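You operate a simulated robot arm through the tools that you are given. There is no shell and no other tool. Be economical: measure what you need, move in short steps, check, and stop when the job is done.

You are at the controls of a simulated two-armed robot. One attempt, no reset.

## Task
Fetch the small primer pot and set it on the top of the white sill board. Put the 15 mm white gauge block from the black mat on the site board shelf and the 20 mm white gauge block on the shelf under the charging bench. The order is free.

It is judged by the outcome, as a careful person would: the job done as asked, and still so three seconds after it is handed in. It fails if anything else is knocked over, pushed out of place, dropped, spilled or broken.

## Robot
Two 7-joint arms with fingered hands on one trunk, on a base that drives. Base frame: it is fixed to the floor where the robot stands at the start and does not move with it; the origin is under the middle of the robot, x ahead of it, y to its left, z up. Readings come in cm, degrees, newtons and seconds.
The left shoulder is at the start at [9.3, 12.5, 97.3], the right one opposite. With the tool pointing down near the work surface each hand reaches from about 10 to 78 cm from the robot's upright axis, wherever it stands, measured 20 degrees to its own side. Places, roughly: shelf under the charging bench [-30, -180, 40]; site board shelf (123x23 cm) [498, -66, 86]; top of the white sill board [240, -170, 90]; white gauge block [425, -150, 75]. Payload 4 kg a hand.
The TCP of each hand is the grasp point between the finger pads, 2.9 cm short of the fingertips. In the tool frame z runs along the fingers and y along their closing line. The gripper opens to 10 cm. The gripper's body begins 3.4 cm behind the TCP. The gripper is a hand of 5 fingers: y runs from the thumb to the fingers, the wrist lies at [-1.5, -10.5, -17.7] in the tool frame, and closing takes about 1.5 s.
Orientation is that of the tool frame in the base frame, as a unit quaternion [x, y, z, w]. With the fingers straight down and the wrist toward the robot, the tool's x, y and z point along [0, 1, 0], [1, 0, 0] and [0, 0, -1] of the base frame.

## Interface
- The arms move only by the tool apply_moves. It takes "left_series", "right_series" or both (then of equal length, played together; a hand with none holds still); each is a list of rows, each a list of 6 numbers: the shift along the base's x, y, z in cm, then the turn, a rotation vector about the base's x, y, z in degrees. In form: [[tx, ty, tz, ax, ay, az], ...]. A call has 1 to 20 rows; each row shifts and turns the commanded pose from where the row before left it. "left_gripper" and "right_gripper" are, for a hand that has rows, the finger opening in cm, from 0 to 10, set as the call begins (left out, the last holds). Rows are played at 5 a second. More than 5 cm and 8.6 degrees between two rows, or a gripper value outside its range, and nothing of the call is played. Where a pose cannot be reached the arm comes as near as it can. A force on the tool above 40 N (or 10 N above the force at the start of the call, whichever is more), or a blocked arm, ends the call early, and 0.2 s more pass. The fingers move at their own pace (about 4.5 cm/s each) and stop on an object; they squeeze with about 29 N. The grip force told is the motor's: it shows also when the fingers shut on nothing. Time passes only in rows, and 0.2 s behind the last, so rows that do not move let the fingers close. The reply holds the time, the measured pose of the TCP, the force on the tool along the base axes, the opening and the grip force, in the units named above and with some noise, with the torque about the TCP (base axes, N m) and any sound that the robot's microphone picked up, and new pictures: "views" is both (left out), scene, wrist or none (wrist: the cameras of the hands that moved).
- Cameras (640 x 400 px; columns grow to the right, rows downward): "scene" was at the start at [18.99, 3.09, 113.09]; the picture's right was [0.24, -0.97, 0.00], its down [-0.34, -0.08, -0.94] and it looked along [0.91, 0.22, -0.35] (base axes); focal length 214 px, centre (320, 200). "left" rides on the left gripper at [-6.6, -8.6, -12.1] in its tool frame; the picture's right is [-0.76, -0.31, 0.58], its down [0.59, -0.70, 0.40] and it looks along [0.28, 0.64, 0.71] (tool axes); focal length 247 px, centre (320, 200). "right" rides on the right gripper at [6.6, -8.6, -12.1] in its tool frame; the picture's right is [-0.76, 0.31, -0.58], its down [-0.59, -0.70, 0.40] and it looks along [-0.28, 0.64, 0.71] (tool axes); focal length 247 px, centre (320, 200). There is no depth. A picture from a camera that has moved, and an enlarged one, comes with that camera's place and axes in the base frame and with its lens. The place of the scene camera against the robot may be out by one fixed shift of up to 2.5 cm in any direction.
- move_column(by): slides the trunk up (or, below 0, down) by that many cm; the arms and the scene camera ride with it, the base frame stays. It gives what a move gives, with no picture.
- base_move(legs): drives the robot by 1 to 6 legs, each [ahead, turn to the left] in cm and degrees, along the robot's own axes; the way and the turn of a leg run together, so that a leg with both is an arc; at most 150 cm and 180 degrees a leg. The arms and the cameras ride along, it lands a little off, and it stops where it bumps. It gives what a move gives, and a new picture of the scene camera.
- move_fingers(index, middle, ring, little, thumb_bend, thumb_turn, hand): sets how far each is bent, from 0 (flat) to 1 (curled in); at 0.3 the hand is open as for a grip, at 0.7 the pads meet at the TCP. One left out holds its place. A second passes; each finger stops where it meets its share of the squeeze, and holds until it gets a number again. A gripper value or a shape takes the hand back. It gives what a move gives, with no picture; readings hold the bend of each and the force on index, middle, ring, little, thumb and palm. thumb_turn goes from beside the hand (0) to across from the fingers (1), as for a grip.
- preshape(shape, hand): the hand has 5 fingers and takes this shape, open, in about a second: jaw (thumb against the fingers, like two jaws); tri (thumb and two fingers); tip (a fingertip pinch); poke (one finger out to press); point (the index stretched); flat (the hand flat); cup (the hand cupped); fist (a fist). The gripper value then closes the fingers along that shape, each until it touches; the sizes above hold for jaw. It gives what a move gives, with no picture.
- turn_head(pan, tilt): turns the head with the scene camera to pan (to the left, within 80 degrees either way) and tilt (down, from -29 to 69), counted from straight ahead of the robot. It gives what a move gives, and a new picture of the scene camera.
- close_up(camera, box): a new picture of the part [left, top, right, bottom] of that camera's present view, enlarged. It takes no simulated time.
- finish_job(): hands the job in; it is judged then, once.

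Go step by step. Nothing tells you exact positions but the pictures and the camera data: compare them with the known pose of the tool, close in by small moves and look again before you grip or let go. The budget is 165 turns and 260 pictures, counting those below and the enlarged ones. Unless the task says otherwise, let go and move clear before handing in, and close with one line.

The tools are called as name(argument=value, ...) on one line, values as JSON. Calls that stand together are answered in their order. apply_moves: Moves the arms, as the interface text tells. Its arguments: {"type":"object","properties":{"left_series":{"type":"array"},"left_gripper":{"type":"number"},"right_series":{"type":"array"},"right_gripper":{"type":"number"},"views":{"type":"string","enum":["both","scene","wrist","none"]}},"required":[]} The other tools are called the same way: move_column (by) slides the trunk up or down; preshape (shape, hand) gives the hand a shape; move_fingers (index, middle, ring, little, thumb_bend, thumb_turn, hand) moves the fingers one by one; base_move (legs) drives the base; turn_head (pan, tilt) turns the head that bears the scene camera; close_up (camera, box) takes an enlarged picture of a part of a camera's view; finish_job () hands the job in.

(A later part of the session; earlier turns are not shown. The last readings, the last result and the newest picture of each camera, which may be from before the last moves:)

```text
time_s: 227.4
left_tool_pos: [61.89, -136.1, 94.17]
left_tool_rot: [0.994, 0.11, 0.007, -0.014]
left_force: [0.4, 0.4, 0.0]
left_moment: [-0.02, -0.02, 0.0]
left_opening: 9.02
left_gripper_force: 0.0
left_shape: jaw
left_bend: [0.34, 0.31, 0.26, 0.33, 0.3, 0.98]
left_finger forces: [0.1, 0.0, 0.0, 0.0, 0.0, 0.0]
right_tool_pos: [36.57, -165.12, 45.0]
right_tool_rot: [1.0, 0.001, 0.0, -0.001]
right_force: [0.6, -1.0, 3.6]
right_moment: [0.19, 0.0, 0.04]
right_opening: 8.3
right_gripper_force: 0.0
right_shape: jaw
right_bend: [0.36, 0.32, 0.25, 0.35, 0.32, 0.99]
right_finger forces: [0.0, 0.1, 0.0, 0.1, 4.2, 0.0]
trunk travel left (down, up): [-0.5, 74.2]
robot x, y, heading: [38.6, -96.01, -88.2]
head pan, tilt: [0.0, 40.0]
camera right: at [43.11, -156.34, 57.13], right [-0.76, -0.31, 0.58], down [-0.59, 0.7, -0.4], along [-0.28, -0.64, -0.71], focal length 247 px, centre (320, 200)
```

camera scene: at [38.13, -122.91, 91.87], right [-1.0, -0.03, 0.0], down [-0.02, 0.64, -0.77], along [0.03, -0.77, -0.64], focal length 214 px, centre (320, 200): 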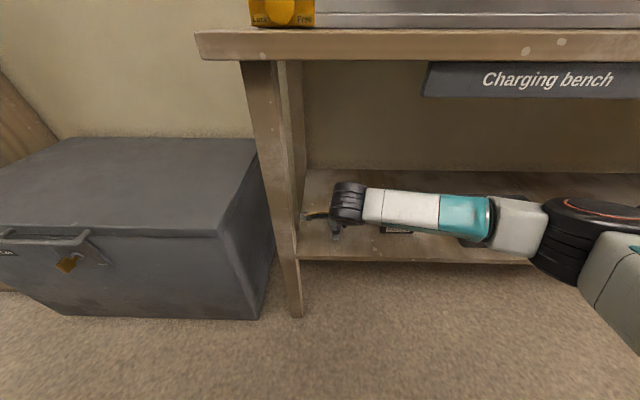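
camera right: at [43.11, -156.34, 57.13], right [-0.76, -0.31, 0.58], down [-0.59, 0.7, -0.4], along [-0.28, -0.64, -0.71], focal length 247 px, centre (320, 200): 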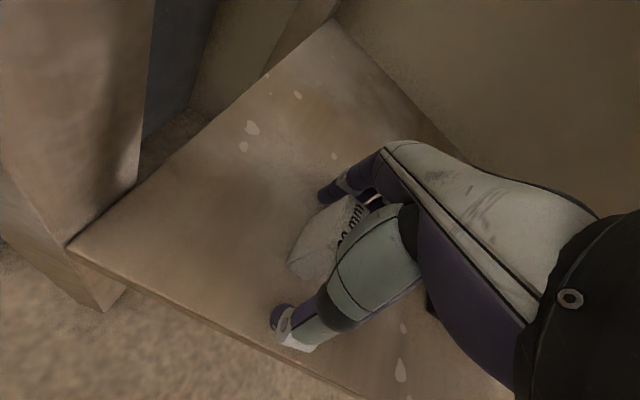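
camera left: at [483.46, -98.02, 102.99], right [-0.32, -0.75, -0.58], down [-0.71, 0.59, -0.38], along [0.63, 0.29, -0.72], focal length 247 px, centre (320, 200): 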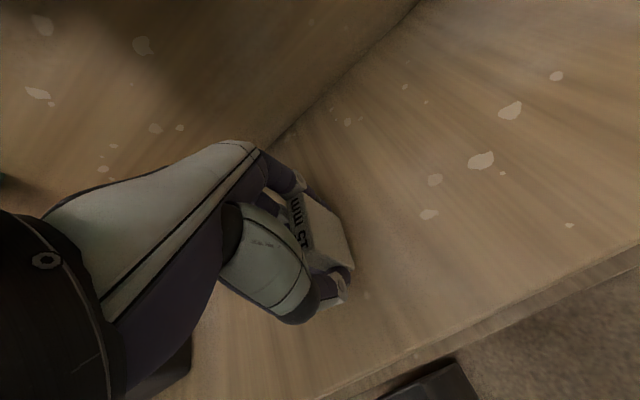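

Free; thumb tip is brushing the shelf. Lift straight up and back out.

apply_moves(right_series=[[0, 0.2, 1, 0, 0, 0], [0, 0, 2, 0, 0, 0], [0, 0, 3, 0, 0, 0], [0, 0, 3, 0, 0, 0], [0, 0, 2, 0, 0, 0], [0, 4, 0, 0, 0, 0], [0, 4, 0, 0, 0, 0], [0, 4, 0, 0, 0, 0], [0, 4, 0, 0, 0, 0], [0, 4, 0, 0, 0, 0], [0, 4, 0, 0, 0, 0]], views="both")

```text
time_s: 229.8
left_tool_pos: [61.77, -136.26, 94.19]
left_tool_rot: [0.994, 0.11, 0.006, -0.014]
left_force: [-0.3, 0.3, 0.2]
left_moment: [-0.01, -0.01, 0.01]
left_opening: 9.0
left_gripper_force: 0.0
left_shape: jaw
left_bend: [0.34, 0.31, 0.26, 0.33, 0.3, 0.98]
left_finger forces: [0.0, 0.0, 0.0, 0.0, 0.0, 0.0]
right_tool_pos: [37.76, -142.51, 55.64]
right_tool_rot: [1.0, 0.0, 0.002, 0.001]
right_force: [-1.1, 0.2, -0.2]
right_moment: [0.02, -0.02, 0.03]
right_opening: 8.46
right_gripper_force: 0.1
right_shape: jaw
right_bend: [0.36, 0.32, 0.25, 0.35, 0.3, 0.98]
right_finger forces: [0.1, 0.1, 0.1, 0.2, 0.0, 0.1]
right hand out of reach, approached as far as the arm can: row 11
trunk travel left (down, up): [-0.5, 74.2]
robot x, y, heading: [38.77, -96.12, -88.4]
head pan, tilt: [0.0, 40.0]
camera scene: at [38.12, -122.91, 91.87], right [-1.0, -0.03, 0.0], down [-0.02, 0.64, -0.77], along [0.03, -0.77, -0.64], focal length 214 px, centre (320, 200)
camera right: at [44.39, -133.65, 67.79], right [-0.76, -0.31, 0.58], down [-0.59, 0.7, -0.4], along [-0.28, -0.64, -0.71], focal length 247 px, centre (320, 200)
```

scene: 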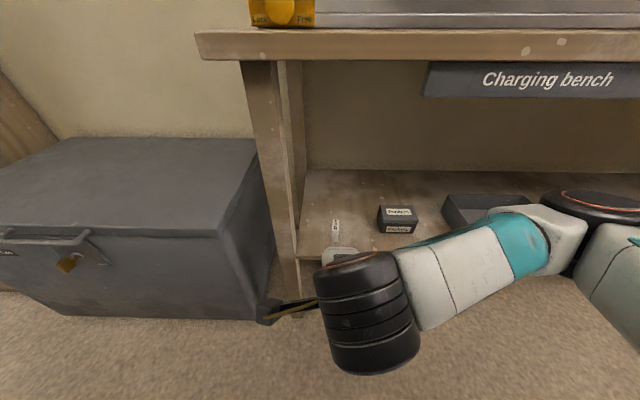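
right: 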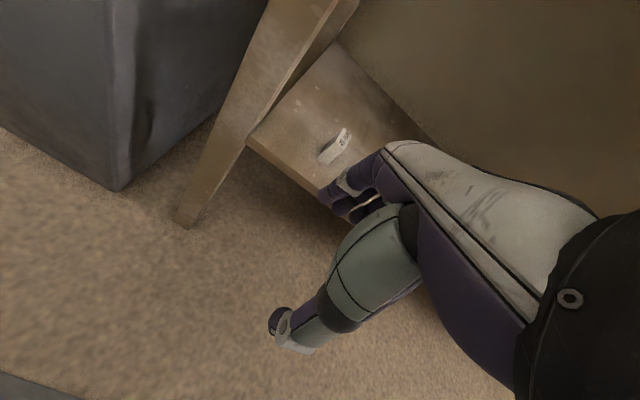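

The 20 mm block stands on the shelf. Raise the hand and read nearby labels.

apply_moves(right_series=[[0, 0, 4, 0, 0, 0], [0, 0, 4, 0, 0, 0], [0, 0, 4, 0, 0, 0], [0, 0, 4, 0, 0, 0], [0, 0, 4, 0, 0, 0], [0, 0, 4, 0, 0, 0], [0, 0, 4, 0, 0, 0], [0, 0, 4, 0, 0, 0]], views="none")

move_column(by=40)

turn_head(pan=45, tilt=20)

close_up(camera="scene", box=[160, 60, 480, 260])

```text
time_s: 231.7
left_tool_pos: [61.83, -136.2, 94.23]
left_tool_rot: [0.994, 0.11, 0.007, -0.013]
left_force: [-0.7, 0.2, 1.4]
left_moment: [-0.02, 0.0, 0.0]
left_opening: 9.01
left_gripper_force: 0.1
left_shape: jaw
left_bend: [0.34, 0.31, 0.26, 0.33, 0.3, 0.98]
left_finger forces: [0.0, 0.0, 0.0, 0.0, 0.0, 0.0]
right_tool_pos: [38.26, -143.03, 87.53]
right_tool_rot: [1.0, 0.001, 0.001, 0.001]
right_force: [0.0, -0.3, 0.4]
right_moment: [0.0, 0.01, -0.01]
right_opening: 8.47
right_gripper_force: 0.0
right_shape: jaw
right_bend: [0.36, 0.32, 0.25, 0.35, 0.3, 0.98]
right_finger forces: [0.0, 0.0, 0.0, 0.0, 0.1, 0.0]
right hand out of reach, approached as far as the arm can: row 1
trunk travel left (down, up): [-0.5, 74.2]
robot x, y, heading: [38.4, -96.01, -87.9]
head pan, tilt: [0.0, 40.0]
```

```text
time_s: 235.5
left_tool_pos: [61.91, -136.28, 134.11]
left_tool_rot: [0.994, 0.111, 0.008, -0.015]
left_force: [0.0, -0.6, -0.5]
left_moment: [-0.01, 0.01, 0.01]
left_opening: 8.98
left_gripper_force: 0.1
left_shape: jaw
left_bend: [0.34, 0.31, 0.26, 0.33, 0.3, 0.98]
left_finger forces: [0.0, 0.0, 0.0, 0.0, 0.1, 0.0]
right_tool_pos: [38.36, -142.9, 127.47]
right_tool_rot: [1.0, 0.001, 0.002, 0.001]
right_force: [1.3, 0.2, -0.5]
right_moment: [-0.01, -0.02, -0.02]
right_opening: 8.43
right_gripper_force: 0.1
right_shape: jaw
right_bend: [0.36, 0.32, 0.25, 0.35, 0.3, 0.98]
right_finger forces: [0.1, 0.0, 0.0, 0.0, 0.1, 0.1]
trunk travel left (down, up): [-40.5, 34.2]
robot x, y, heading: [38.45, -96.14, -88.2]
head pan, tilt: [0.0, 40.0]
```

```text
time_s: 236.6
left_tool_pos: [61.88, -136.16, 134.12]
left_tool_rot: [0.994, 0.11, 0.007, -0.014]
left_force: [0.2, -0.4, -0.7]
left_moment: [-0.04, 0.02, -0.01]
left_opening: 8.98
left_gripper_force: 0.1
left_shape: jaw
left_bend: [0.34, 0.31, 0.26, 0.33, 0.3, 0.98]
left_finger forces: [0.0, 0.0, 0.1, 0.0, 0.0, 0.0]
right_tool_pos: [38.23, -143.1, 127.5]
right_tool_rot: [1.0, 0.001, 0.002, 0.001]
right_force: [-0.4, -1.2, 0.0]
right_moment: [0.01, -0.01, 0.02]
right_opening: 8.51
right_gripper_force: 0.1
right_shape: jaw
right_bend: [0.36, 0.32, 0.25, 0.35, 0.3, 0.98]
right_finger forces: [0.0, 0.0, 0.0, 0.0, 0.0, 0.0]
trunk travel left (down, up): [-40.5, 34.2]
robot x, y, heading: [38.54, -96.32, -88.0]
head pan, tilt: [45.0, 20.0]
camera scene: at [44.16, -106.28, 136.77], right [-0.68, -0.73, 0.0], down [-0.25, 0.23, -0.94], along [0.69, -0.64, -0.34], focal length 214 px, centre (320, 200)
```

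scene: 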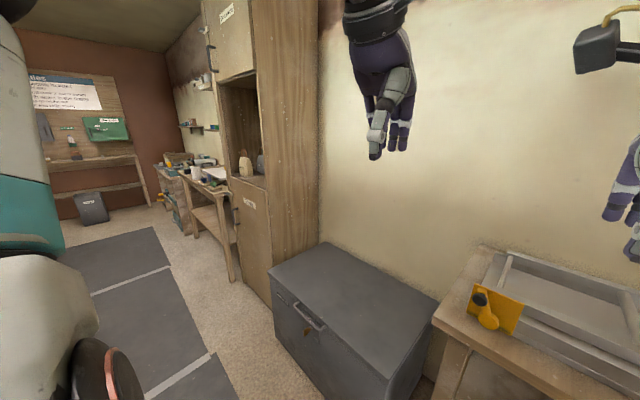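

```text
2.00 times, centred on (320, 160) of scene
camera zoom: at [44.16, -106.28, 136.77], right [-0.68, -0.73, 0.0], down [-0.25, 0.23, -0.94], along [0.69, -0.64, -0.34], focal length 429 px, centre (320, 280)
```

zoom: 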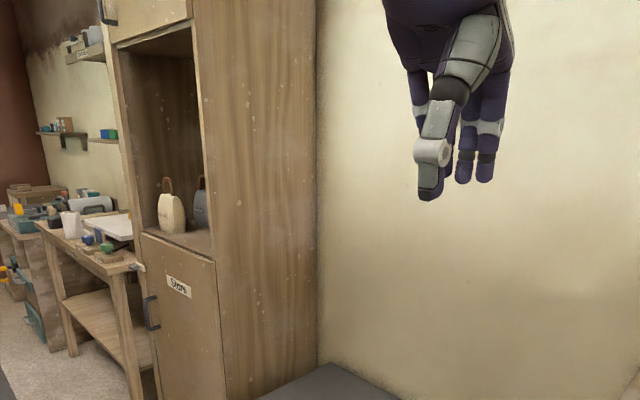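

I'll back off and drive to face the Store cabinet to read its labels.

base_move(legs=[[-18, 0], [0, 88], [140, 0], [0, -70]])

turn_head(pan=-18, tilt=15)

```text
time_s: 251.7
left_tool_pos: [212.83, -110.67, 134.22]
left_tool_rot: [0.965, 0.261, 0.005, -0.016]
left_force: [0.1, -0.2, -0.3]
left_moment: [0.04, -0.01, -0.01]
left_opening: 9.0
left_gripper_force: 0.0
left_shape: jaw
left_bend: [0.34, 0.31, 0.26, 0.33, 0.3, 0.98]
left_finger forces: [0.1, 0.0, 0.0, 0.0, 0.0, 0.0]
right_tool_pos: [192.31, -124.43, 127.49]
right_tool_rot: [0.988, 0.153, 0.002, 0.0]
right_force: [-0.3, 0.4, 0.3]
right_moment: [0.04, 0.0, -0.03]
right_opening: 8.49
right_gripper_force: 0.0
right_shape: jaw
right_bend: [0.36, 0.32, 0.25, 0.35, 0.3, 0.98]
right_finger forces: [0.0, 0.0, 0.0, 0.0, 0.0, 0.0]
trunk travel left (down, up): [-40.5, 34.2]
robot x, y, heading: [178.44, -79.64, -70.3]
head pan, tilt: [45.0, 20.0]
camera scene: at [187.05, -87.12, 136.77], right [-0.43, -0.9, 0.0], down [-0.31, 0.15, -0.94], along [0.85, -0.41, -0.34], focal length 214 px, centre (320, 200)
```

scene: 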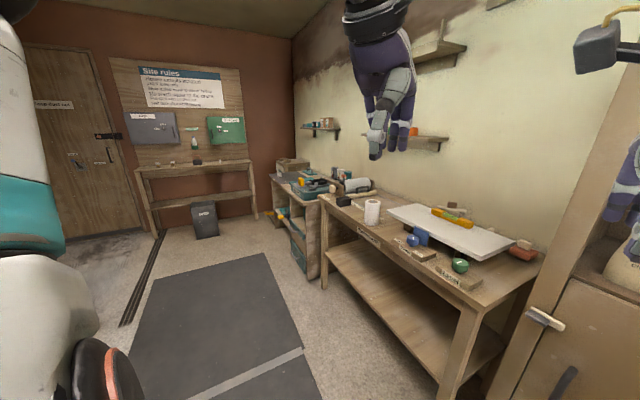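

```text
time_s: 253.0
left_tool_pos: [212.65, -110.74, 134.08]
left_tool_rot: [0.965, 0.261, 0.005, -0.015]
left_force: [-0.2, 0.4, -0.4]
left_moment: [0.0, 0.03, 0.0]
left_opening: 9.01
left_gripper_force: 0.0
left_shape: jaw
left_bend: [0.34, 0.31, 0.26, 0.33, 0.3, 0.98]
left_finger forces: [0.0, 0.1, 0.0, 0.0, 0.1, 0.0]
right_tool_pos: [192.26, -124.33, 127.61]
right_tool_rot: [0.988, 0.153, 0.003, 0.001]
right_force: [0.1, 0.3, 0.4]
right_moment: [-0.01, 0.01, -0.05]
right_opening: 8.47
right_gripper_force: 0.1
right_shape: jaw
right_bend: [0.36, 0.32, 0.25, 0.35, 0.3, 0.98]
right_finger forces: [0.1, 0.0, 0.0, 0.1, 0.0, 0.0]
trunk travel left (down, up): [-40.5, 34.2]
robot x, y, heading: [178.39, -79.9, -70.6]
head pan, tilt: [-18.0, 15.0]
camera scene: at [178.89, -92.43, 137.58], right [-1.0, -0.03, 0.0], down [-0.01, 0.26, -0.97], along [0.02, -0.97, -0.26], focal length 214 px, centre (320, 200)
```

scene: 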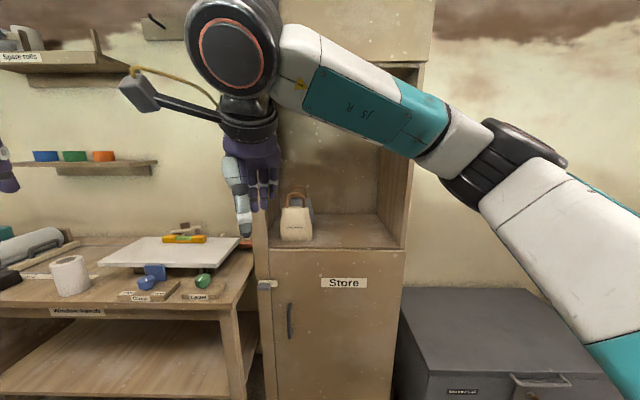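

There's something reddish behind the right end of the sill. Zoom in there and on the Store latch.

close_up(camera="scene", box=[245, 270, 365, 345])

turn_head(pan=30, tilt=35)

close_up(camera="scene", box=[250, 120, 450, 245])

```text
5.33 times, centred on (305, 308) of scene
camera zoom: at [178.89, -92.43, 137.58], right [-1.0, -0.03, 0.0], down [-0.01, 0.26, -0.97], along [0.02, -0.97, -0.26], focal length 1144 px, centre (400, -373)
```

zoom: 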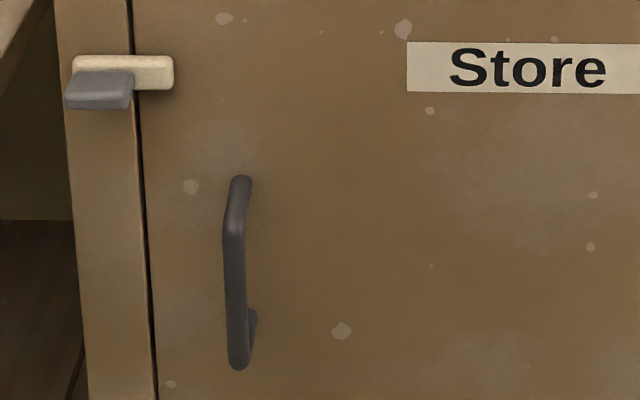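

```text
time_s: 254.1
left_tool_pos: [212.64, -110.8, 134.2]
left_tool_rot: [0.965, 0.26, 0.005, -0.015]
left_force: [-1.6, -0.2, 0.7]
left_moment: [0.04, -0.01, 0.0]
left_opening: 9.02
left_gripper_force: 0.0
left_shape: jaw
left_bend: [0.34, 0.31, 0.26, 0.33, 0.3, 0.98]
left_finger forces: [0.1, 0.0, 0.0, 0.0, 0.0, 0.0]
right_tool_pos: [192.33, -124.37, 127.49]
right_tool_rot: [0.988, 0.152, 0.002, 0.0]
right_force: [-0.4, 0.3, 0.1]
right_moment: [-0.01, -0.02, 0.0]
right_opening: 8.47
right_gripper_force: 0.0
right_shape: jaw
right_bend: [0.36, 0.32, 0.25, 0.35, 0.3, 0.98]
right_finger forces: [0.0, 0.1, 0.0, 0.0, 0.1, 0.0]
trunk travel left (down, up): [-40.5, 34.2]
robot x, y, heading: [178.24, -79.52, -70.6]
head pan, tilt: [30.0, 35.0]
camera scene: at [185.34, -88.83, 134.39], right [-0.65, -0.76, 0.0], down [-0.44, 0.37, -0.82], along [0.62, -0.53, -0.57], focal length 214 px, centre (320, 200)
```

scene: 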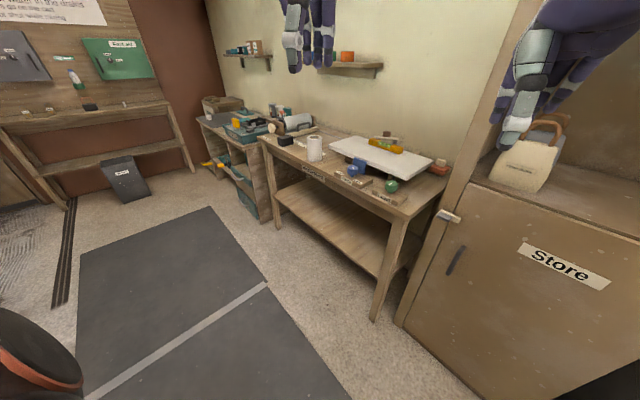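

```text
3.20 times, centred on (350, 182) of scene
camera zoom: at [185.34, -88.83, 134.39], right [-0.65, -0.76, 0.0], down [-0.44, 0.37, -0.82], along [0.62, -0.53, -0.57], focal length 686 px, centre (224, 256)
```

zoom: 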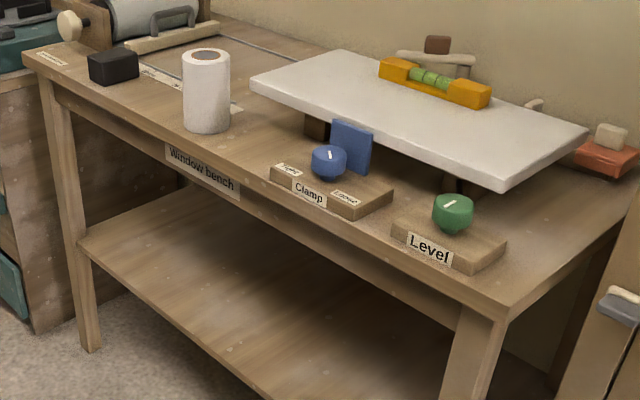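

No pot here. The under-bench bays and drawers below the primer rack are the most likely place; I'll go look at them from the front.

base_move(legs=[[0, 75], [130, 0], [40, 0], [0, -85]])

move_column(by=-35)

turn_head(pan=0, tilt=30)

```text
time_s: 269.9
left_tool_pos: [376.65, -101.84, 134.11]
left_tool_rot: [0.984, 0.175, 0.006, -0.015]
left_force: [-0.1, 0.1, 0.3]
left_moment: [0.0, 0.01, 0.03]
left_opening: 8.97
left_gripper_force: 0.1
left_shape: jaw
left_bend: [0.34, 0.31, 0.26, 0.33, 0.3, 0.98]
left_finger forces: [0.1, 0.0, 0.0, 0.1, 0.0, 0.1]
right_tool_pos: [354.12, -111.9, 127.45]
right_tool_rot: [0.998, 0.065, 0.002, 0.0]
right_force: [0.5, -1.3, -0.5]
right_moment: [0.01, 0.02, 0.03]
right_opening: 8.47
right_gripper_force: 0.1
right_shape: jaw
right_bend: [0.36, 0.32, 0.25, 0.35, 0.3, 0.98]
right_finger forces: [0.0, 0.0, 0.0, 0.1, 0.0, 0.0]
trunk travel left (down, up): [-40.5, 34.2]
robot x, y, heading: [348.21, -65.08, -81.0]
head pan, tilt: [30.0, 35.0]
camera scene: at [353.35, -75.83, 134.38], right [-0.77, -0.63, 0.0], down [-0.36, 0.44, -0.82], along [0.52, -0.63, -0.57], focal length 214 px, centre (320, 200)
```

scene: 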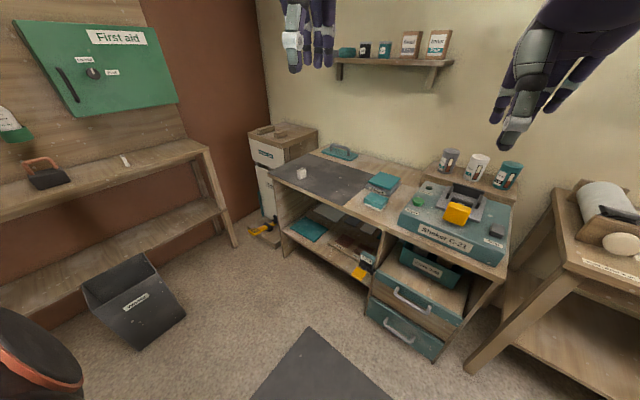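

```text
time_s: 273.3
left_tool_pos: [376.7, -101.9, 99.26]
left_tool_rot: [0.984, 0.175, 0.007, -0.014]
left_force: [-0.4, 0.3, 0.1]
left_moment: [0.02, 0.03, 0.02]
left_opening: 9.0
left_gripper_force: 0.1
left_shape: jaw
left_bend: [0.34, 0.31, 0.26, 0.33, 0.3, 0.98]
left_finger forces: [0.0, 0.1, 0.0, 0.0, 0.0, 0.0]
right_tool_pos: [354.06, -111.73, 92.61]
right_tool_rot: [0.998, 0.065, 0.002, 0.001]
right_force: [-0.1, 0.8, 0.7]
right_moment: [-0.01, 0.02, 0.01]
right_opening: 8.54
right_gripper_force: 0.0
right_shape: jaw
right_bend: [0.36, 0.32, 0.25, 0.35, 0.3, 0.98]
right_finger forces: [0.0, 0.0, 0.0, 0.1, 0.0, 0.1]
trunk travel left (down, up): [-5.5, 69.2]
robot x, y, heading: [348.05, -65.11, -80.9]
head pan, tilt: [30.0, 35.0]
```

```text
time_s: 274.2
left_tool_pos: [376.69, -102.03, 99.1]
left_tool_rot: [0.985, 0.175, 0.006, -0.014]
left_force: [-0.4, 0.4, -0.1]
left_moment: [0.0, 0.0, 0.01]
left_opening: 9.02
left_gripper_force: 0.0
left_shape: jaw
left_bend: [0.34, 0.31, 0.26, 0.33, 0.3, 0.98]
left_finger forces: [0.1, 0.0, 0.1, 0.0, 0.0, 0.0]
right_tool_pos: [354.18, -111.76, 92.53]
right_tool_rot: [0.998, 0.065, 0.002, 0.0]
right_force: [-0.1, 0.6, -0.1]
right_moment: [0.01, -0.02, -0.01]
right_opening: 8.5
right_gripper_force: 0.0
right_shape: jaw
right_bend: [0.36, 0.32, 0.25, 0.35, 0.3, 0.98]
right_finger forces: [0.0, 0.0, 0.1, 0.1, 0.0, 0.1]
trunk travel left (down, up): [-5.5, 69.2]
robot x, y, heading: [347.86, -65.73, -80.6]
head pan, tilt: [0.0, 30.0]
camera scene: at [351.19, -89.82, 98.79], right [-0.99, -0.16, 0.0], down [-0.08, 0.49, -0.87], along [0.14, -0.85, -0.5], focal length 214 px, centre (320, 200)
```

scene: 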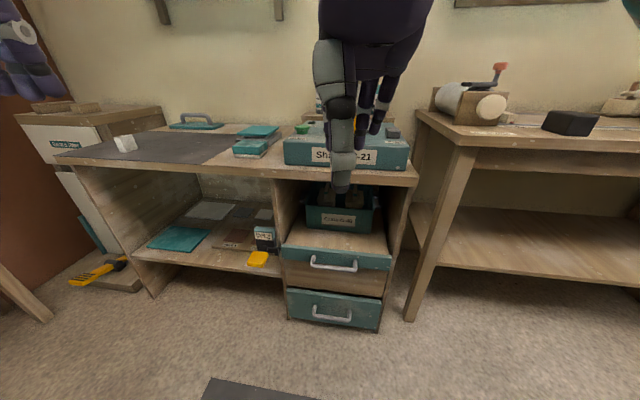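

close_up(camera="scene", box=[250, 180, 430, 340])

close_up(camera="scene", box=[130, 170, 300, 290])

```text
2.50 times, centred on (340, 260) of scene
camera zoom: at [351.19, -89.82, 98.79], right [-0.99, -0.16, 0.0], down [-0.08, 0.49, -0.87], along [0.14, -0.85, -0.5], focal length 536 px, centre (270, 50)
```

zoom: 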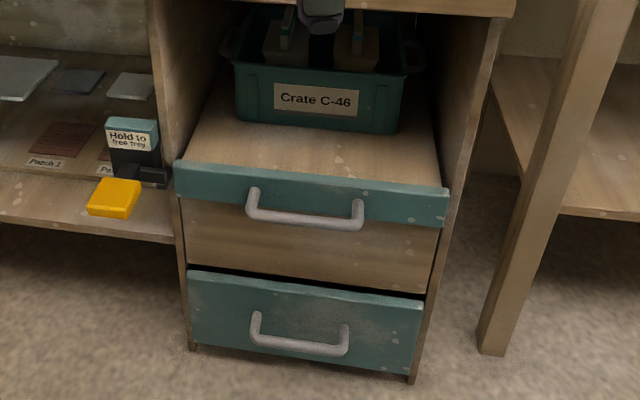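

```text
3.33 times, centred on (215, 230) of scene
camera zoom: at [351.19, -89.82, 98.79], right [-0.99, -0.16, 0.0], down [-0.08, 0.49, -0.87], along [0.14, -0.85, -0.5], focal length 715 px, centre (670, 100)
```

zoom: 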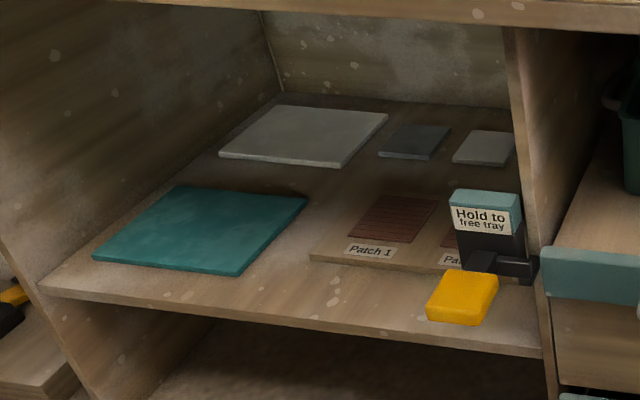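

The bench has a tray with a "hold to free" lever and a lower drawer. Before opening anything I'll finish the visual search: turn to look over the hall side (trolley, far bench).

move_column(by=35)

base_move(legs=[[0, 150]])

close_up(camera="scene", box=[160, 60, 480, 260])

```text
time_s: 277.7
left_tool_pos: [376.62, -102.01, 134.07]
left_tool_rot: [0.985, 0.174, 0.006, -0.015]
left_force: [-0.2, -0.2, -0.2]
left_moment: [-0.05, 0.01, -0.01]
left_opening: 9.01
left_gripper_force: 0.2
left_shape: jaw
left_bend: [0.34, 0.31, 0.26, 0.33, 0.3, 0.98]
left_finger forces: [0.1, 0.0, 0.0, 0.1, 0.0, 0.0]
right_tool_pos: [354.09, -111.83, 127.51]
right_tool_rot: [0.998, 0.065, 0.002, 0.0]
right_force: [-0.3, 0.6, 0.3]
right_moment: [-0.01, -0.01, 0.04]
right_opening: 8.49
right_gripper_force: 0.0
right_shape: jaw
right_bend: [0.36, 0.32, 0.25, 0.35, 0.3, 0.98]
right_finger forces: [0.0, 0.0, 0.0, 0.0, 0.0, 0.1]
trunk travel left (down, up): [-40.5, 34.2]
robot x, y, heading: [348.47, -65.34, -80.7]
head pan, tilt: [0.0, 30.0]
```

```text
time_s: 284.4
left_tool_pos: [342.55, -19.42, 134.12]
left_tool_rot: [0.09, 0.996, -0.012, -0.009]
left_force: [0.8, 0.8, -0.1]
left_moment: [-0.03, 0.0, 0.0]
left_opening: 8.99
left_gripper_force: 0.1
left_shape: jaw
left_bend: [0.34, 0.31, 0.26, 0.33, 0.3, 0.98]
left_finger forces: [0.0, 0.0, 0.0, 0.0, 0.0, 0.0]
right_tool_pos: [367.07, -22.47, 127.57]
right_tool_rot: [0.198, 0.98, 0.002, -0.001]
right_force: [0.0, 0.4, -0.2]
right_moment: [0.02, -0.01, -0.02]
right_opening: 8.51
right_gripper_force: 0.0
right_shape: jaw
right_bend: [0.36, 0.32, 0.25, 0.35, 0.3, 0.98]
right_finger forces: [0.0, 0.0, 0.0, 0.1, 0.0, 0.1]
trunk travel left (down, up): [-40.5, 34.2]
robot x, y, heading: [348.64, -65.28, 68.7]
head pan, tilt: [0.0, 30.0]
camera scene: at [352.0, -51.69, 135.16], right [0.93, -0.36, 0.0], down [-0.18, -0.47, -0.87], along [0.31, 0.81, -0.5], focal length 214 px, centre (320, 200)
```

scene: 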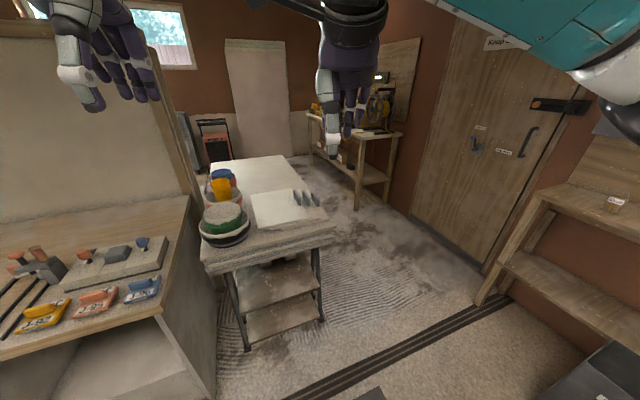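

```text
2.00 times, centred on (320, 160) of scene
camera zoom: at [352.0, -51.69, 135.16], right [0.93, -0.36, 0.0], down [-0.18, -0.47, -0.87], along [0.31, 0.81, -0.5], focal length 429 px, centre (320, 280)
```

zoom: 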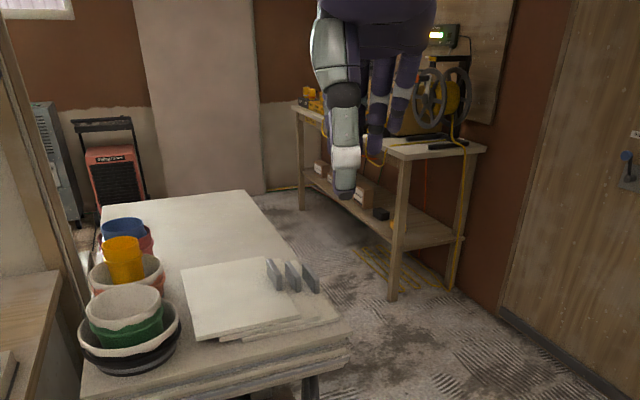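

Nothing here. The two small lidded pots on the wall shelf above the gauge mat had labels I couldn't read reliably; I'll go back and read them at higher zoom.

turn_head(pan=0, tilt=8)

base_move(legs=[[0, -125]])

```text
time_s: 285.2
left_tool_pos: [342.69, -19.33, 134.01]
left_tool_rot: [0.09, 0.996, -0.012, -0.01]
left_force: [0.5, 0.0, -0.2]
left_moment: [0.01, 0.02, -0.02]
left_opening: 9.03
left_gripper_force: 0.1
left_shape: jaw
left_bend: [0.34, 0.31, 0.26, 0.33, 0.3, 0.98]
left_finger forces: [0.0, 0.0, 0.0, 0.0, 0.0, 0.1]
right_tool_pos: [367.0, -22.29, 127.46]
right_tool_rot: [0.2, 0.98, 0.001, -0.001]
right_force: [-0.4, -0.2, -0.4]
right_moment: [-0.02, 0.0, -0.02]
right_opening: 8.5
right_gripper_force: 0.0
right_shape: jaw
right_bend: [0.36, 0.32, 0.25, 0.35, 0.3, 0.98]
right_finger forces: [0.0, 0.0, 0.0, 0.0, 0.0, 0.1]
trunk travel left (down, up): [-40.5, 34.2]
robot x, y, heading: [348.41, -65.45, 68.8]
head pan, tilt: [0.0, 8.0]
camera scene: at [352.09, -51.49, 138.71], right [0.93, -0.36, 0.0], down [-0.05, -0.13, -0.99], along [0.36, 0.92, -0.14], focal length 214 px, centre (320, 200)
```

scene: 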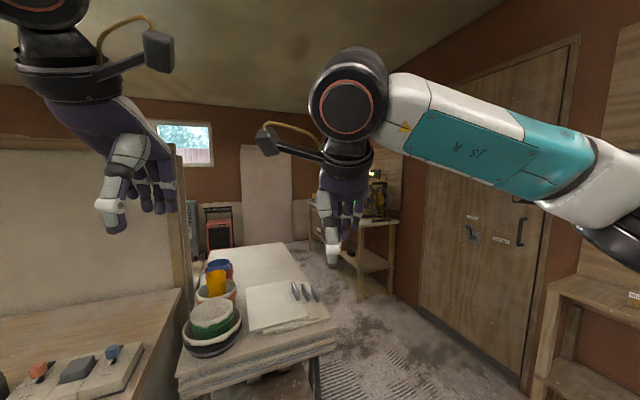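

```text
time_s: 291.0
left_tool_pos: [389.28, -87.23, 134.17]
left_tool_rot: [0.927, 0.376, 0.003, -0.016]
left_force: [-0.4, 0.3, 0.7]
left_moment: [0.0, 0.0, 0.0]
left_opening: 9.03
left_gripper_force: 0.0
left_shape: jaw
left_bend: [0.34, 0.31, 0.26, 0.33, 0.3, 0.98]
left_finger forces: [0.1, 0.1, 0.0, 0.0, 0.1, 0.0]
right_tool_pos: [372.83, -105.3, 127.44]
right_tool_rot: [0.962, 0.272, 0.002, 0.001]
right_force: [0.3, -0.7, 0.2]
right_moment: [0.03, 0.0, -0.01]
right_opening: 8.46
right_gripper_force: 0.0
right_shape: jaw
right_bend: [0.36, 0.32, 0.25, 0.35, 0.3, 0.98]
right_finger forces: [0.0, 0.1, 0.0, 0.1, 0.0, 0.0]
trunk travel left (down, up): [-40.5, 34.2]
robot x, y, heading: [348.49, -65.38, -56.8]
head pan, tilt: [0.0, 8.0]
camera scene: at [354.79, -76.03, 138.72], right [-0.83, -0.55, 0.0], down [-0.08, 0.12, -0.99], along [0.55, -0.83, -0.14], focal length 214 px, centre (320, 200)
```

scene: 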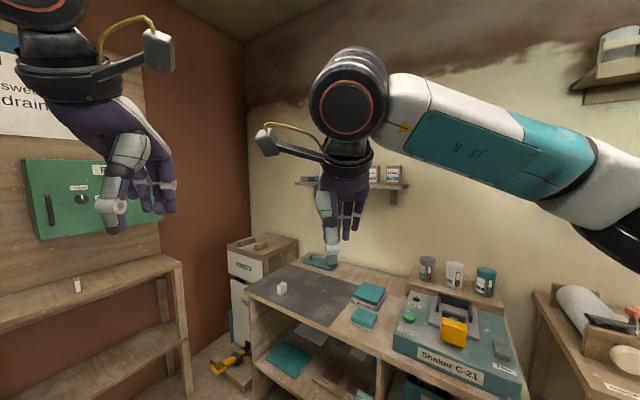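

base_move(legs=[[30, 5], [0, -28]])

turn_head(pan=40, tilt=8)

```text
time_s: 294.5
left_tool_pos: [394.88, -125.39, 134.13]
left_tool_rot: [0.983, 0.184, 0.006, -0.014]
left_force: [-0.5, -0.7, 0.3]
left_moment: [-0.02, -0.01, 0.02]
left_opening: 8.99
left_gripper_force: 0.0
left_shape: jaw
left_bend: [0.34, 0.31, 0.26, 0.33, 0.3, 0.98]
left_finger forces: [0.0, 0.0, 0.0, 0.1, 0.1, 0.0]
right_tool_pos: [372.6, -135.68, 127.48]
right_tool_rot: [0.997, 0.075, 0.001, 0.001]
right_force: [-0.9, 0.0, 0.5]
right_moment: [0.0, -0.02, -0.02]
right_opening: 8.49
right_gripper_force: 0.1
right_shape: jaw
right_bend: [0.36, 0.32, 0.25, 0.35, 0.3, 0.98]
right_finger forces: [0.1, 0.1, 0.0, 0.1, 0.0, 0.1]
trunk travel left (down, up): [-40.5, 34.2]
robot x, y, heading: [365.65, -89.45, -79.6]
head pan, tilt: [0.0, 8.0]
camera scene: at [367.07, -102.14, 138.72], right [-0.98, -0.18, 0.0], down [-0.02, 0.14, -0.99], along [0.18, -0.97, -0.14], focal length 214 px, centre (320, 200)
```

scene: 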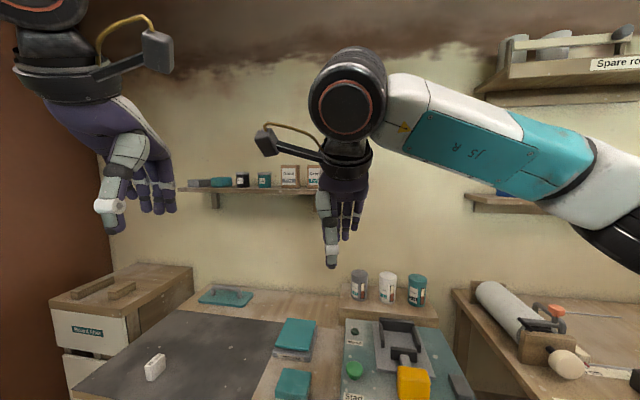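

```text
time_s: 295.5
left_tool_pos: [395.09, -125.43, 134.08]
left_tool_rot: [0.983, 0.184, 0.006, -0.015]
left_force: [0.1, -0.2, -0.1]
left_moment: [0.02, -0.03, 0.01]
left_opening: 9.01
left_gripper_force: 0.0
left_shape: jaw
left_bend: [0.34, 0.31, 0.26, 0.33, 0.3, 0.98]
left_finger forces: [0.1, 0.0, 0.1, 0.0, 0.0, 0.1]
right_tool_pos: [372.62, -135.68, 127.44]
right_tool_rot: [0.997, 0.074, 0.001, 0.001]
right_force: [0.1, -1.1, 0.4]
right_moment: [0.03, 0.0, 0.0]
right_opening: 8.47
right_gripper_force: 0.2
right_shape: jaw
right_bend: [0.36, 0.32, 0.25, 0.35, 0.3, 0.98]
right_finger forces: [0.0, 0.0, 0.1, 0.1, 0.0, 0.0]
trunk travel left (down, up): [-40.5, 34.2]
robot x, y, heading: [365.95, -89.58, -79.4]
head pan, tilt: [40.0, 8.0]
camera scene: at [372.57, -98.93, 138.72], right [-0.64, -0.77, 0.0], down [-0.11, 0.09, -0.99], along [0.76, -0.63, -0.14], focal length 214 px, centre (320, 200)
```

scene: 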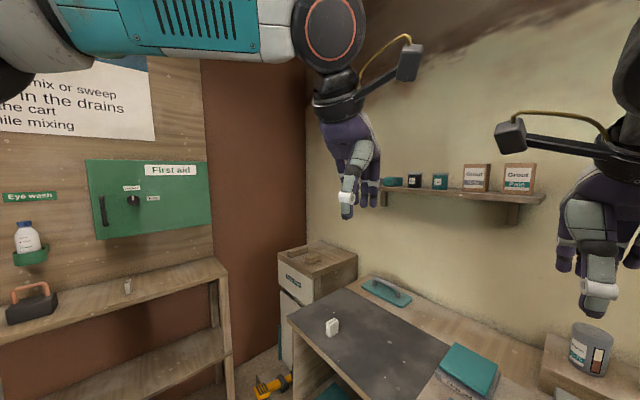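

close_up(camera="scene", box=[400, 160, 460, 200])

```text
10.00 times, centred on (430, 180) of scene
camera zoom: at [372.57, -98.93, 138.72], right [-0.64, -0.77, 0.0], down [-0.11, 0.09, -0.99], along [0.76, -0.63, -0.14], focal length 2145 px, centre (-780, 400)
```

zoom: 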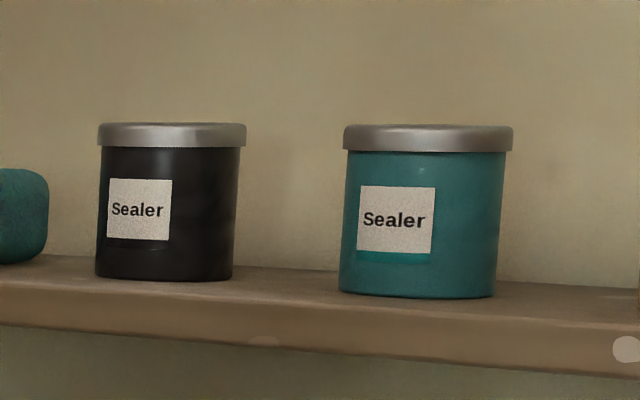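

They're sealer, not primer. The remaining likely place is inside the Store cabinet; go there, close to its catch and handle.

base_move(legs=[[-20, 0], [0, -103], [120, 0], [52, 0], [0, 92], [12, 0]])

turn_head(pan=0, tilt=35)

```text
time_s: 314.8
left_tool_pos: [211.86, -114.01, 134.22]
left_tool_rot: [0.996, 0.087, 0.009, -0.012]
left_force: [-0.4, 0.1, 0.3]
left_moment: [-0.06, 0.03, 0.0]
left_opening: 9.02
left_gripper_force: 0.0
left_shape: jaw
left_bend: [0.34, 0.31, 0.26, 0.33, 0.3, 0.98]
left_finger forces: [0.1, 0.1, 0.0, 0.0, 0.0, 0.0]
right_tool_pos: [188.02, -119.78, 127.63]
right_tool_rot: [1.0, -0.023, 0.001, 0.002]
right_force: [-0.6, 0.8, 0.5]
right_moment: [-0.02, 0.01, -0.03]
right_opening: 8.47
right_gripper_force: 0.0
right_shape: jaw
right_bend: [0.36, 0.32, 0.25, 0.35, 0.3, 0.98]
right_finger forces: [0.0, 0.0, 0.0, 0.0, 0.0, 0.1]
trunk travel left (down, up): [-40.5, 34.2]
robot x, y, heading: [190.38, -73.19, -90.8]
head pan, tilt: [40.0, 8.0]
camera scene: at [194.7, -83.91, 138.75], right [-0.78, -0.63, 0.0], down [-0.09, 0.11, -0.99], along [0.62, -0.77, -0.14], focal length 214 px, centre (320, 200)
```

scene: 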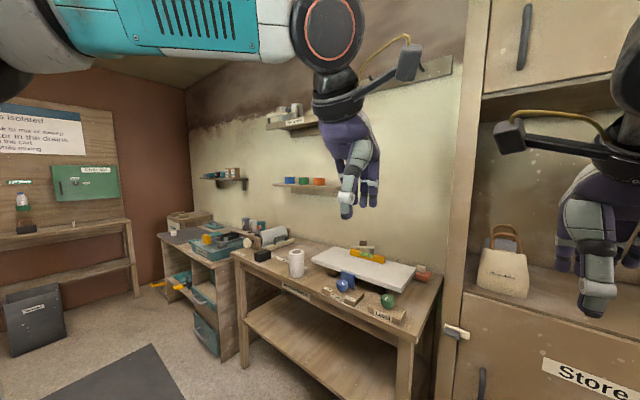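

```text
time_s: 315.8
left_tool_pos: [211.76, -114.1, 134.17]
left_tool_rot: [0.996, 0.088, 0.007, -0.013]
left_force: [0.1, 1.1, 0.1]
left_moment: [0.0, -0.02, 0.01]
left_opening: 8.99
left_gripper_force: 0.1
left_shape: jaw
left_bend: [0.34, 0.31, 0.26, 0.33, 0.3, 0.98]
left_finger forces: [0.0, 0.0, 0.0, 0.0, 0.1, 0.0]
right_tool_pos: [187.97, -119.93, 127.53]
right_tool_rot: [1.0, -0.023, 0.002, 0.001]
right_force: [0.0, 0.8, -0.7]
right_moment: [0.01, -0.02, 0.0]
right_opening: 8.45
right_gripper_force: 0.0
right_shape: jaw
right_bend: [0.36, 0.32, 0.25, 0.35, 0.3, 0.98]
right_finger forces: [0.0, 0.0, 0.0, 0.0, 0.0, 0.0]
trunk travel left (down, up): [-40.5, 34.2]
robot x, y, heading: [190.44, -72.93, -91.0]
head pan, tilt: [0.0, 35.0]
camera scene: at [188.71, -85.71, 134.39], right [-1.0, 0.02, 0.0], down [0.01, 0.57, -0.82], along [-0.01, -0.82, -0.57], focal length 214 px, centre (320, 200)
```

scene: 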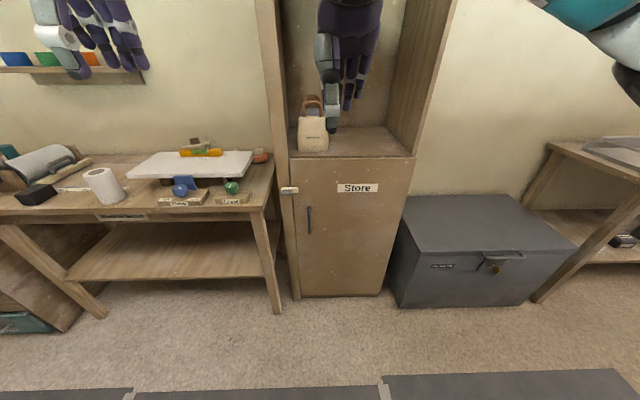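

The Store door: catch at about (201, -166, 84), handle at (193, -166, 67), hinges on the right. I'll stand left of the door swing and take a closer look at the catch.

base_move(legs=[[0, 91], [30, 0], [0, -90], [18, 0]])

move_column(by=-30)

turn_head(pan=-20, tilt=25)

close_up(camera="scene", box=[290, 150, 430, 250])

```text
time_s: 326.9
left_tool_pos: [242.21, -132.03, 134.12]
left_tool_rot: [0.996, 0.093, 0.007, -0.013]
left_force: [0.3, -0.8, 0.3]
left_moment: [-0.03, -0.02, 0.0]
left_opening: 9.01
left_gripper_force: 0.0
left_shape: jaw
left_bend: [0.34, 0.31, 0.26, 0.33, 0.3, 0.98]
left_finger forces: [0.1, 0.0, 0.0, 0.0, 0.0, 0.0]
right_tool_pos: [218.46, -137.94, 127.44]
right_tool_rot: [1.0, -0.016, 0.002, 0.001]
right_force: [0.1, 0.0, 1.1]
right_moment: [-0.01, -0.02, 0.02]
right_opening: 8.48
right_gripper_force: 0.0
right_shape: jaw
right_bend: [0.36, 0.32, 0.25, 0.35, 0.3, 0.98]
right_finger forces: [0.1, 0.0, 0.1, 0.0, 0.1, 0.0]
trunk travel left (down, up): [-40.5, 34.2]
robot x, y, heading: [220.13, -91.22, -90.2]
head pan, tilt: [0.0, 35.0]
camera scene: at [218.83, -103.85, 134.38], right [-1.0, 0.01, 0.0], down [0.0, 0.57, -0.82], along [0.0, -0.82, -0.57], focal length 214 px, centre (320, 200)
```

scene: 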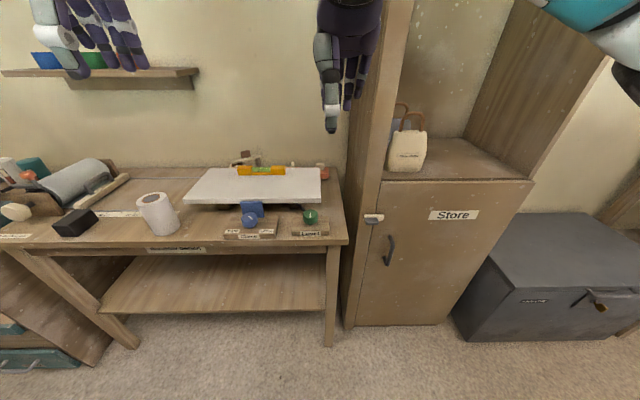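

```text
time_s: 329.9
left_tool_pos: [242.15, -131.93, 104.18]
left_tool_rot: [0.996, 0.093, 0.007, -0.013]
left_force: [0.5, 0.7, -0.3]
left_moment: [0.01, 0.02, -0.01]
left_opening: 8.98
left_gripper_force: 0.0
left_shape: jaw
left_bend: [0.34, 0.31, 0.26, 0.33, 0.3, 0.98]
left_finger forces: [0.0, 0.1, 0.0, 0.1, 0.0, 0.0]
right_tool_pos: [218.42, -138.04, 97.6]
right_tool_rot: [1.0, -0.017, 0.002, 0.002]
right_force: [-0.5, 0.4, -0.2]
right_moment: [-0.02, 0.02, -0.04]
right_opening: 8.49
right_gripper_force: 0.1
right_shape: jaw
right_bend: [0.36, 0.32, 0.25, 0.35, 0.3, 0.98]
right_finger forces: [0.0, 0.0, 0.1, 0.0, 0.1, 0.0]
trunk travel left (down, up): [-10.5, 64.2]
robot x, y, heading: [220.14, -91.24, -90.5]
head pan, tilt: [0.0, 35.0]
```

```text
time_s: 330.7
left_tool_pos: [242.19, -132.06, 104.15]
left_tool_rot: [0.995, 0.094, 0.007, -0.013]
left_force: [-0.8, 0.1, 0.5]
left_moment: [0.02, -0.04, 0.01]
left_opening: 8.99
left_gripper_force: 0.0
left_shape: jaw
left_bend: [0.34, 0.31, 0.26, 0.33, 0.3, 0.98]
left_finger forces: [0.0, 0.1, 0.0, 0.0, 0.0, 0.0]
right_tool_pos: [218.45, -137.94, 97.65]
right_tool_rot: [1.0, -0.016, 0.001, 0.001]
right_force: [-0.5, 0.5, -0.1]
right_moment: [0.04, 0.0, 0.04]
right_opening: 8.47
right_gripper_force: 0.0
right_shape: jaw
right_bend: [0.36, 0.32, 0.25, 0.35, 0.3, 0.98]
right_finger forces: [0.0, 0.0, 0.1, 0.0, 0.1, 0.1]
trunk travel left (down, up): [-10.5, 64.2]
robot x, y, heading: [220.48, -90.96, -90.3]
head pan, tilt: [-20.0, 25.0]
camera scene: at [215.63, -113.32, 104.92], right [-0.94, 0.35, 0.0], down [0.15, 0.4, -0.91], along [-0.31, -0.85, -0.42], focal length 214 px, centre (320, 200)
```

scene: 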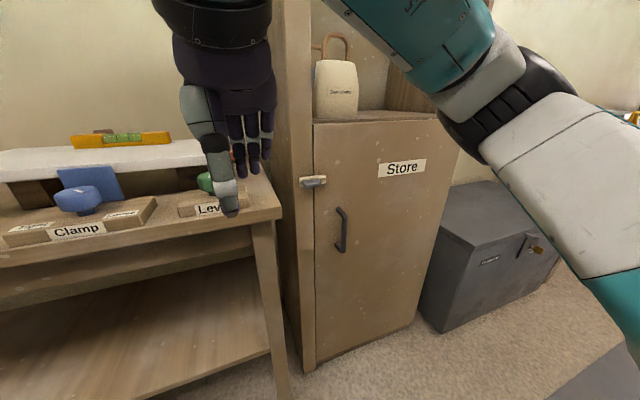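

```text
4.00 times, centred on (360, 200) of scene
camera zoom: at [215.63, -113.32, 104.92], right [-0.94, 0.35, 0.0], down [0.15, 0.4, -0.91], along [-0.31, -0.85, -0.42], focal length 858 px, centre (160, 200)
```

zoom: 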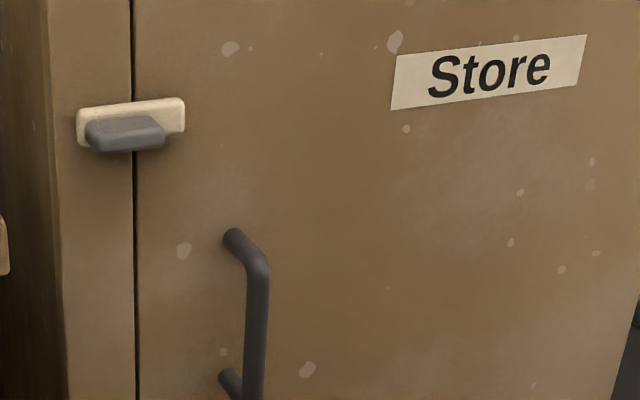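

The catch is a white plate with a grey tab; the handle is a vertical bar at x≈190, z 63–76. I'll turn the right hand into a handshake pose in front of the handle and first try a gentle pull.

apply_moves(right_series=[[-1.9, 0, -1.84, -4.62, -4.62, -4.62], [-1.9, 0, -1.84, -4.62, -4.62, -4.62], [-1.9, 0, -1.84, -4.62, -4.62, -4.62], [-1.9, 0, -1.84, -4.62, -4.62, -4.62], [-1.9, 0, -1.84, -4.62, -4.62, -4.62], [-1.9, 0, -1.84, -4.62, -4.62, -4.62], [-1.9, 0, -1.84, -4.62, -4.62, -4.62], [-1.9, 0, -1.84, -4.62, -4.62, -4.62], [-1.9, 0, -1.84, -4.62, -4.62, -4.62], [-1.9, 0, -1.84, -4.62, -4.62, -4.62], [-1.9, 0, -1.84, -4.62, -4.62, -4.62], [-1.9, 0, -1.84, -4.62, -4.62, -4.62], [-1.9, 0, -1.84, -4.62, -4.62, -4.62], [-1.9, 0, -1.84, -4.62, -4.62, -4.62], [-1.9, 0, -1.84, -4.62, -4.62, -4.62], [0, 0, 0, 0, 0, 0]], right_gripper=7, views="both")

```text
time_s: 334.1
left_tool_pos: [242.13, -132.12, 104.13]
left_tool_rot: [0.996, 0.093, 0.008, -0.013]
left_force: [0.5, 0.5, 0.4]
left_moment: [0.01, 0.01, 0.03]
left_opening: 9.04
left_gripper_force: 0.2
left_shape: jaw
left_bend: [0.34, 0.31, 0.26, 0.33, 0.3, 0.98]
left_finger forces: [0.0, 0.1, 0.1, 0.1, 0.0, 0.0]
right_tool_pos: [194.32, -151.41, 75.52]
right_tool_rot: [-0.49, 0.51, -0.508, -0.492]
right_force: [-0.3, 0.9, -0.8]
right_moment: [-0.01, -0.01, 0.0]
right_opening: 7.03
right_gripper_force: 0.0
right_shape: jaw
right_bend: [0.41, 0.35, 0.26, 0.4, 0.3, 0.99]
right_finger forces: [0.0, 0.0, 0.0, 0.1, 0.0, 0.1]
right hand out of reach, approached as far as the arm can: row 4, 5, 6, 7, 8, 9, 13, 14, 15
trunk travel left (down, up): [-10.5, 64.2]
robot x, y, heading: [220.13, -91.31, -90.5]
head pan, tilt: [-20.0, 25.0]
camera scene: at [215.62, -113.32, 104.93], right [-0.94, 0.35, 0.0], down [0.15, 0.4, -0.91], along [-0.31, -0.85, -0.42], focal length 214 px, centre (320, 200)
camera right: at [202.79, -139.3, 82.43], right [-0.28, 0.58, -0.77], down [0.72, -0.4, -0.56], along [-0.63, -0.71, -0.31], focal length 247 px, centre (320, 200)
```

scene: 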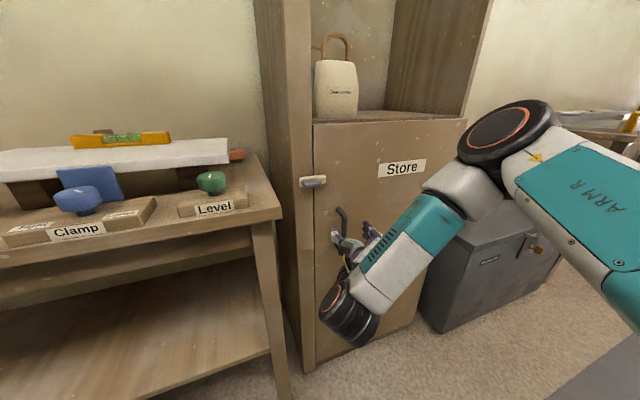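
right: 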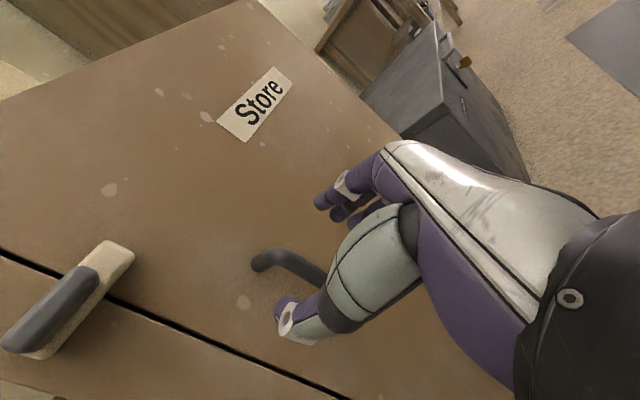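

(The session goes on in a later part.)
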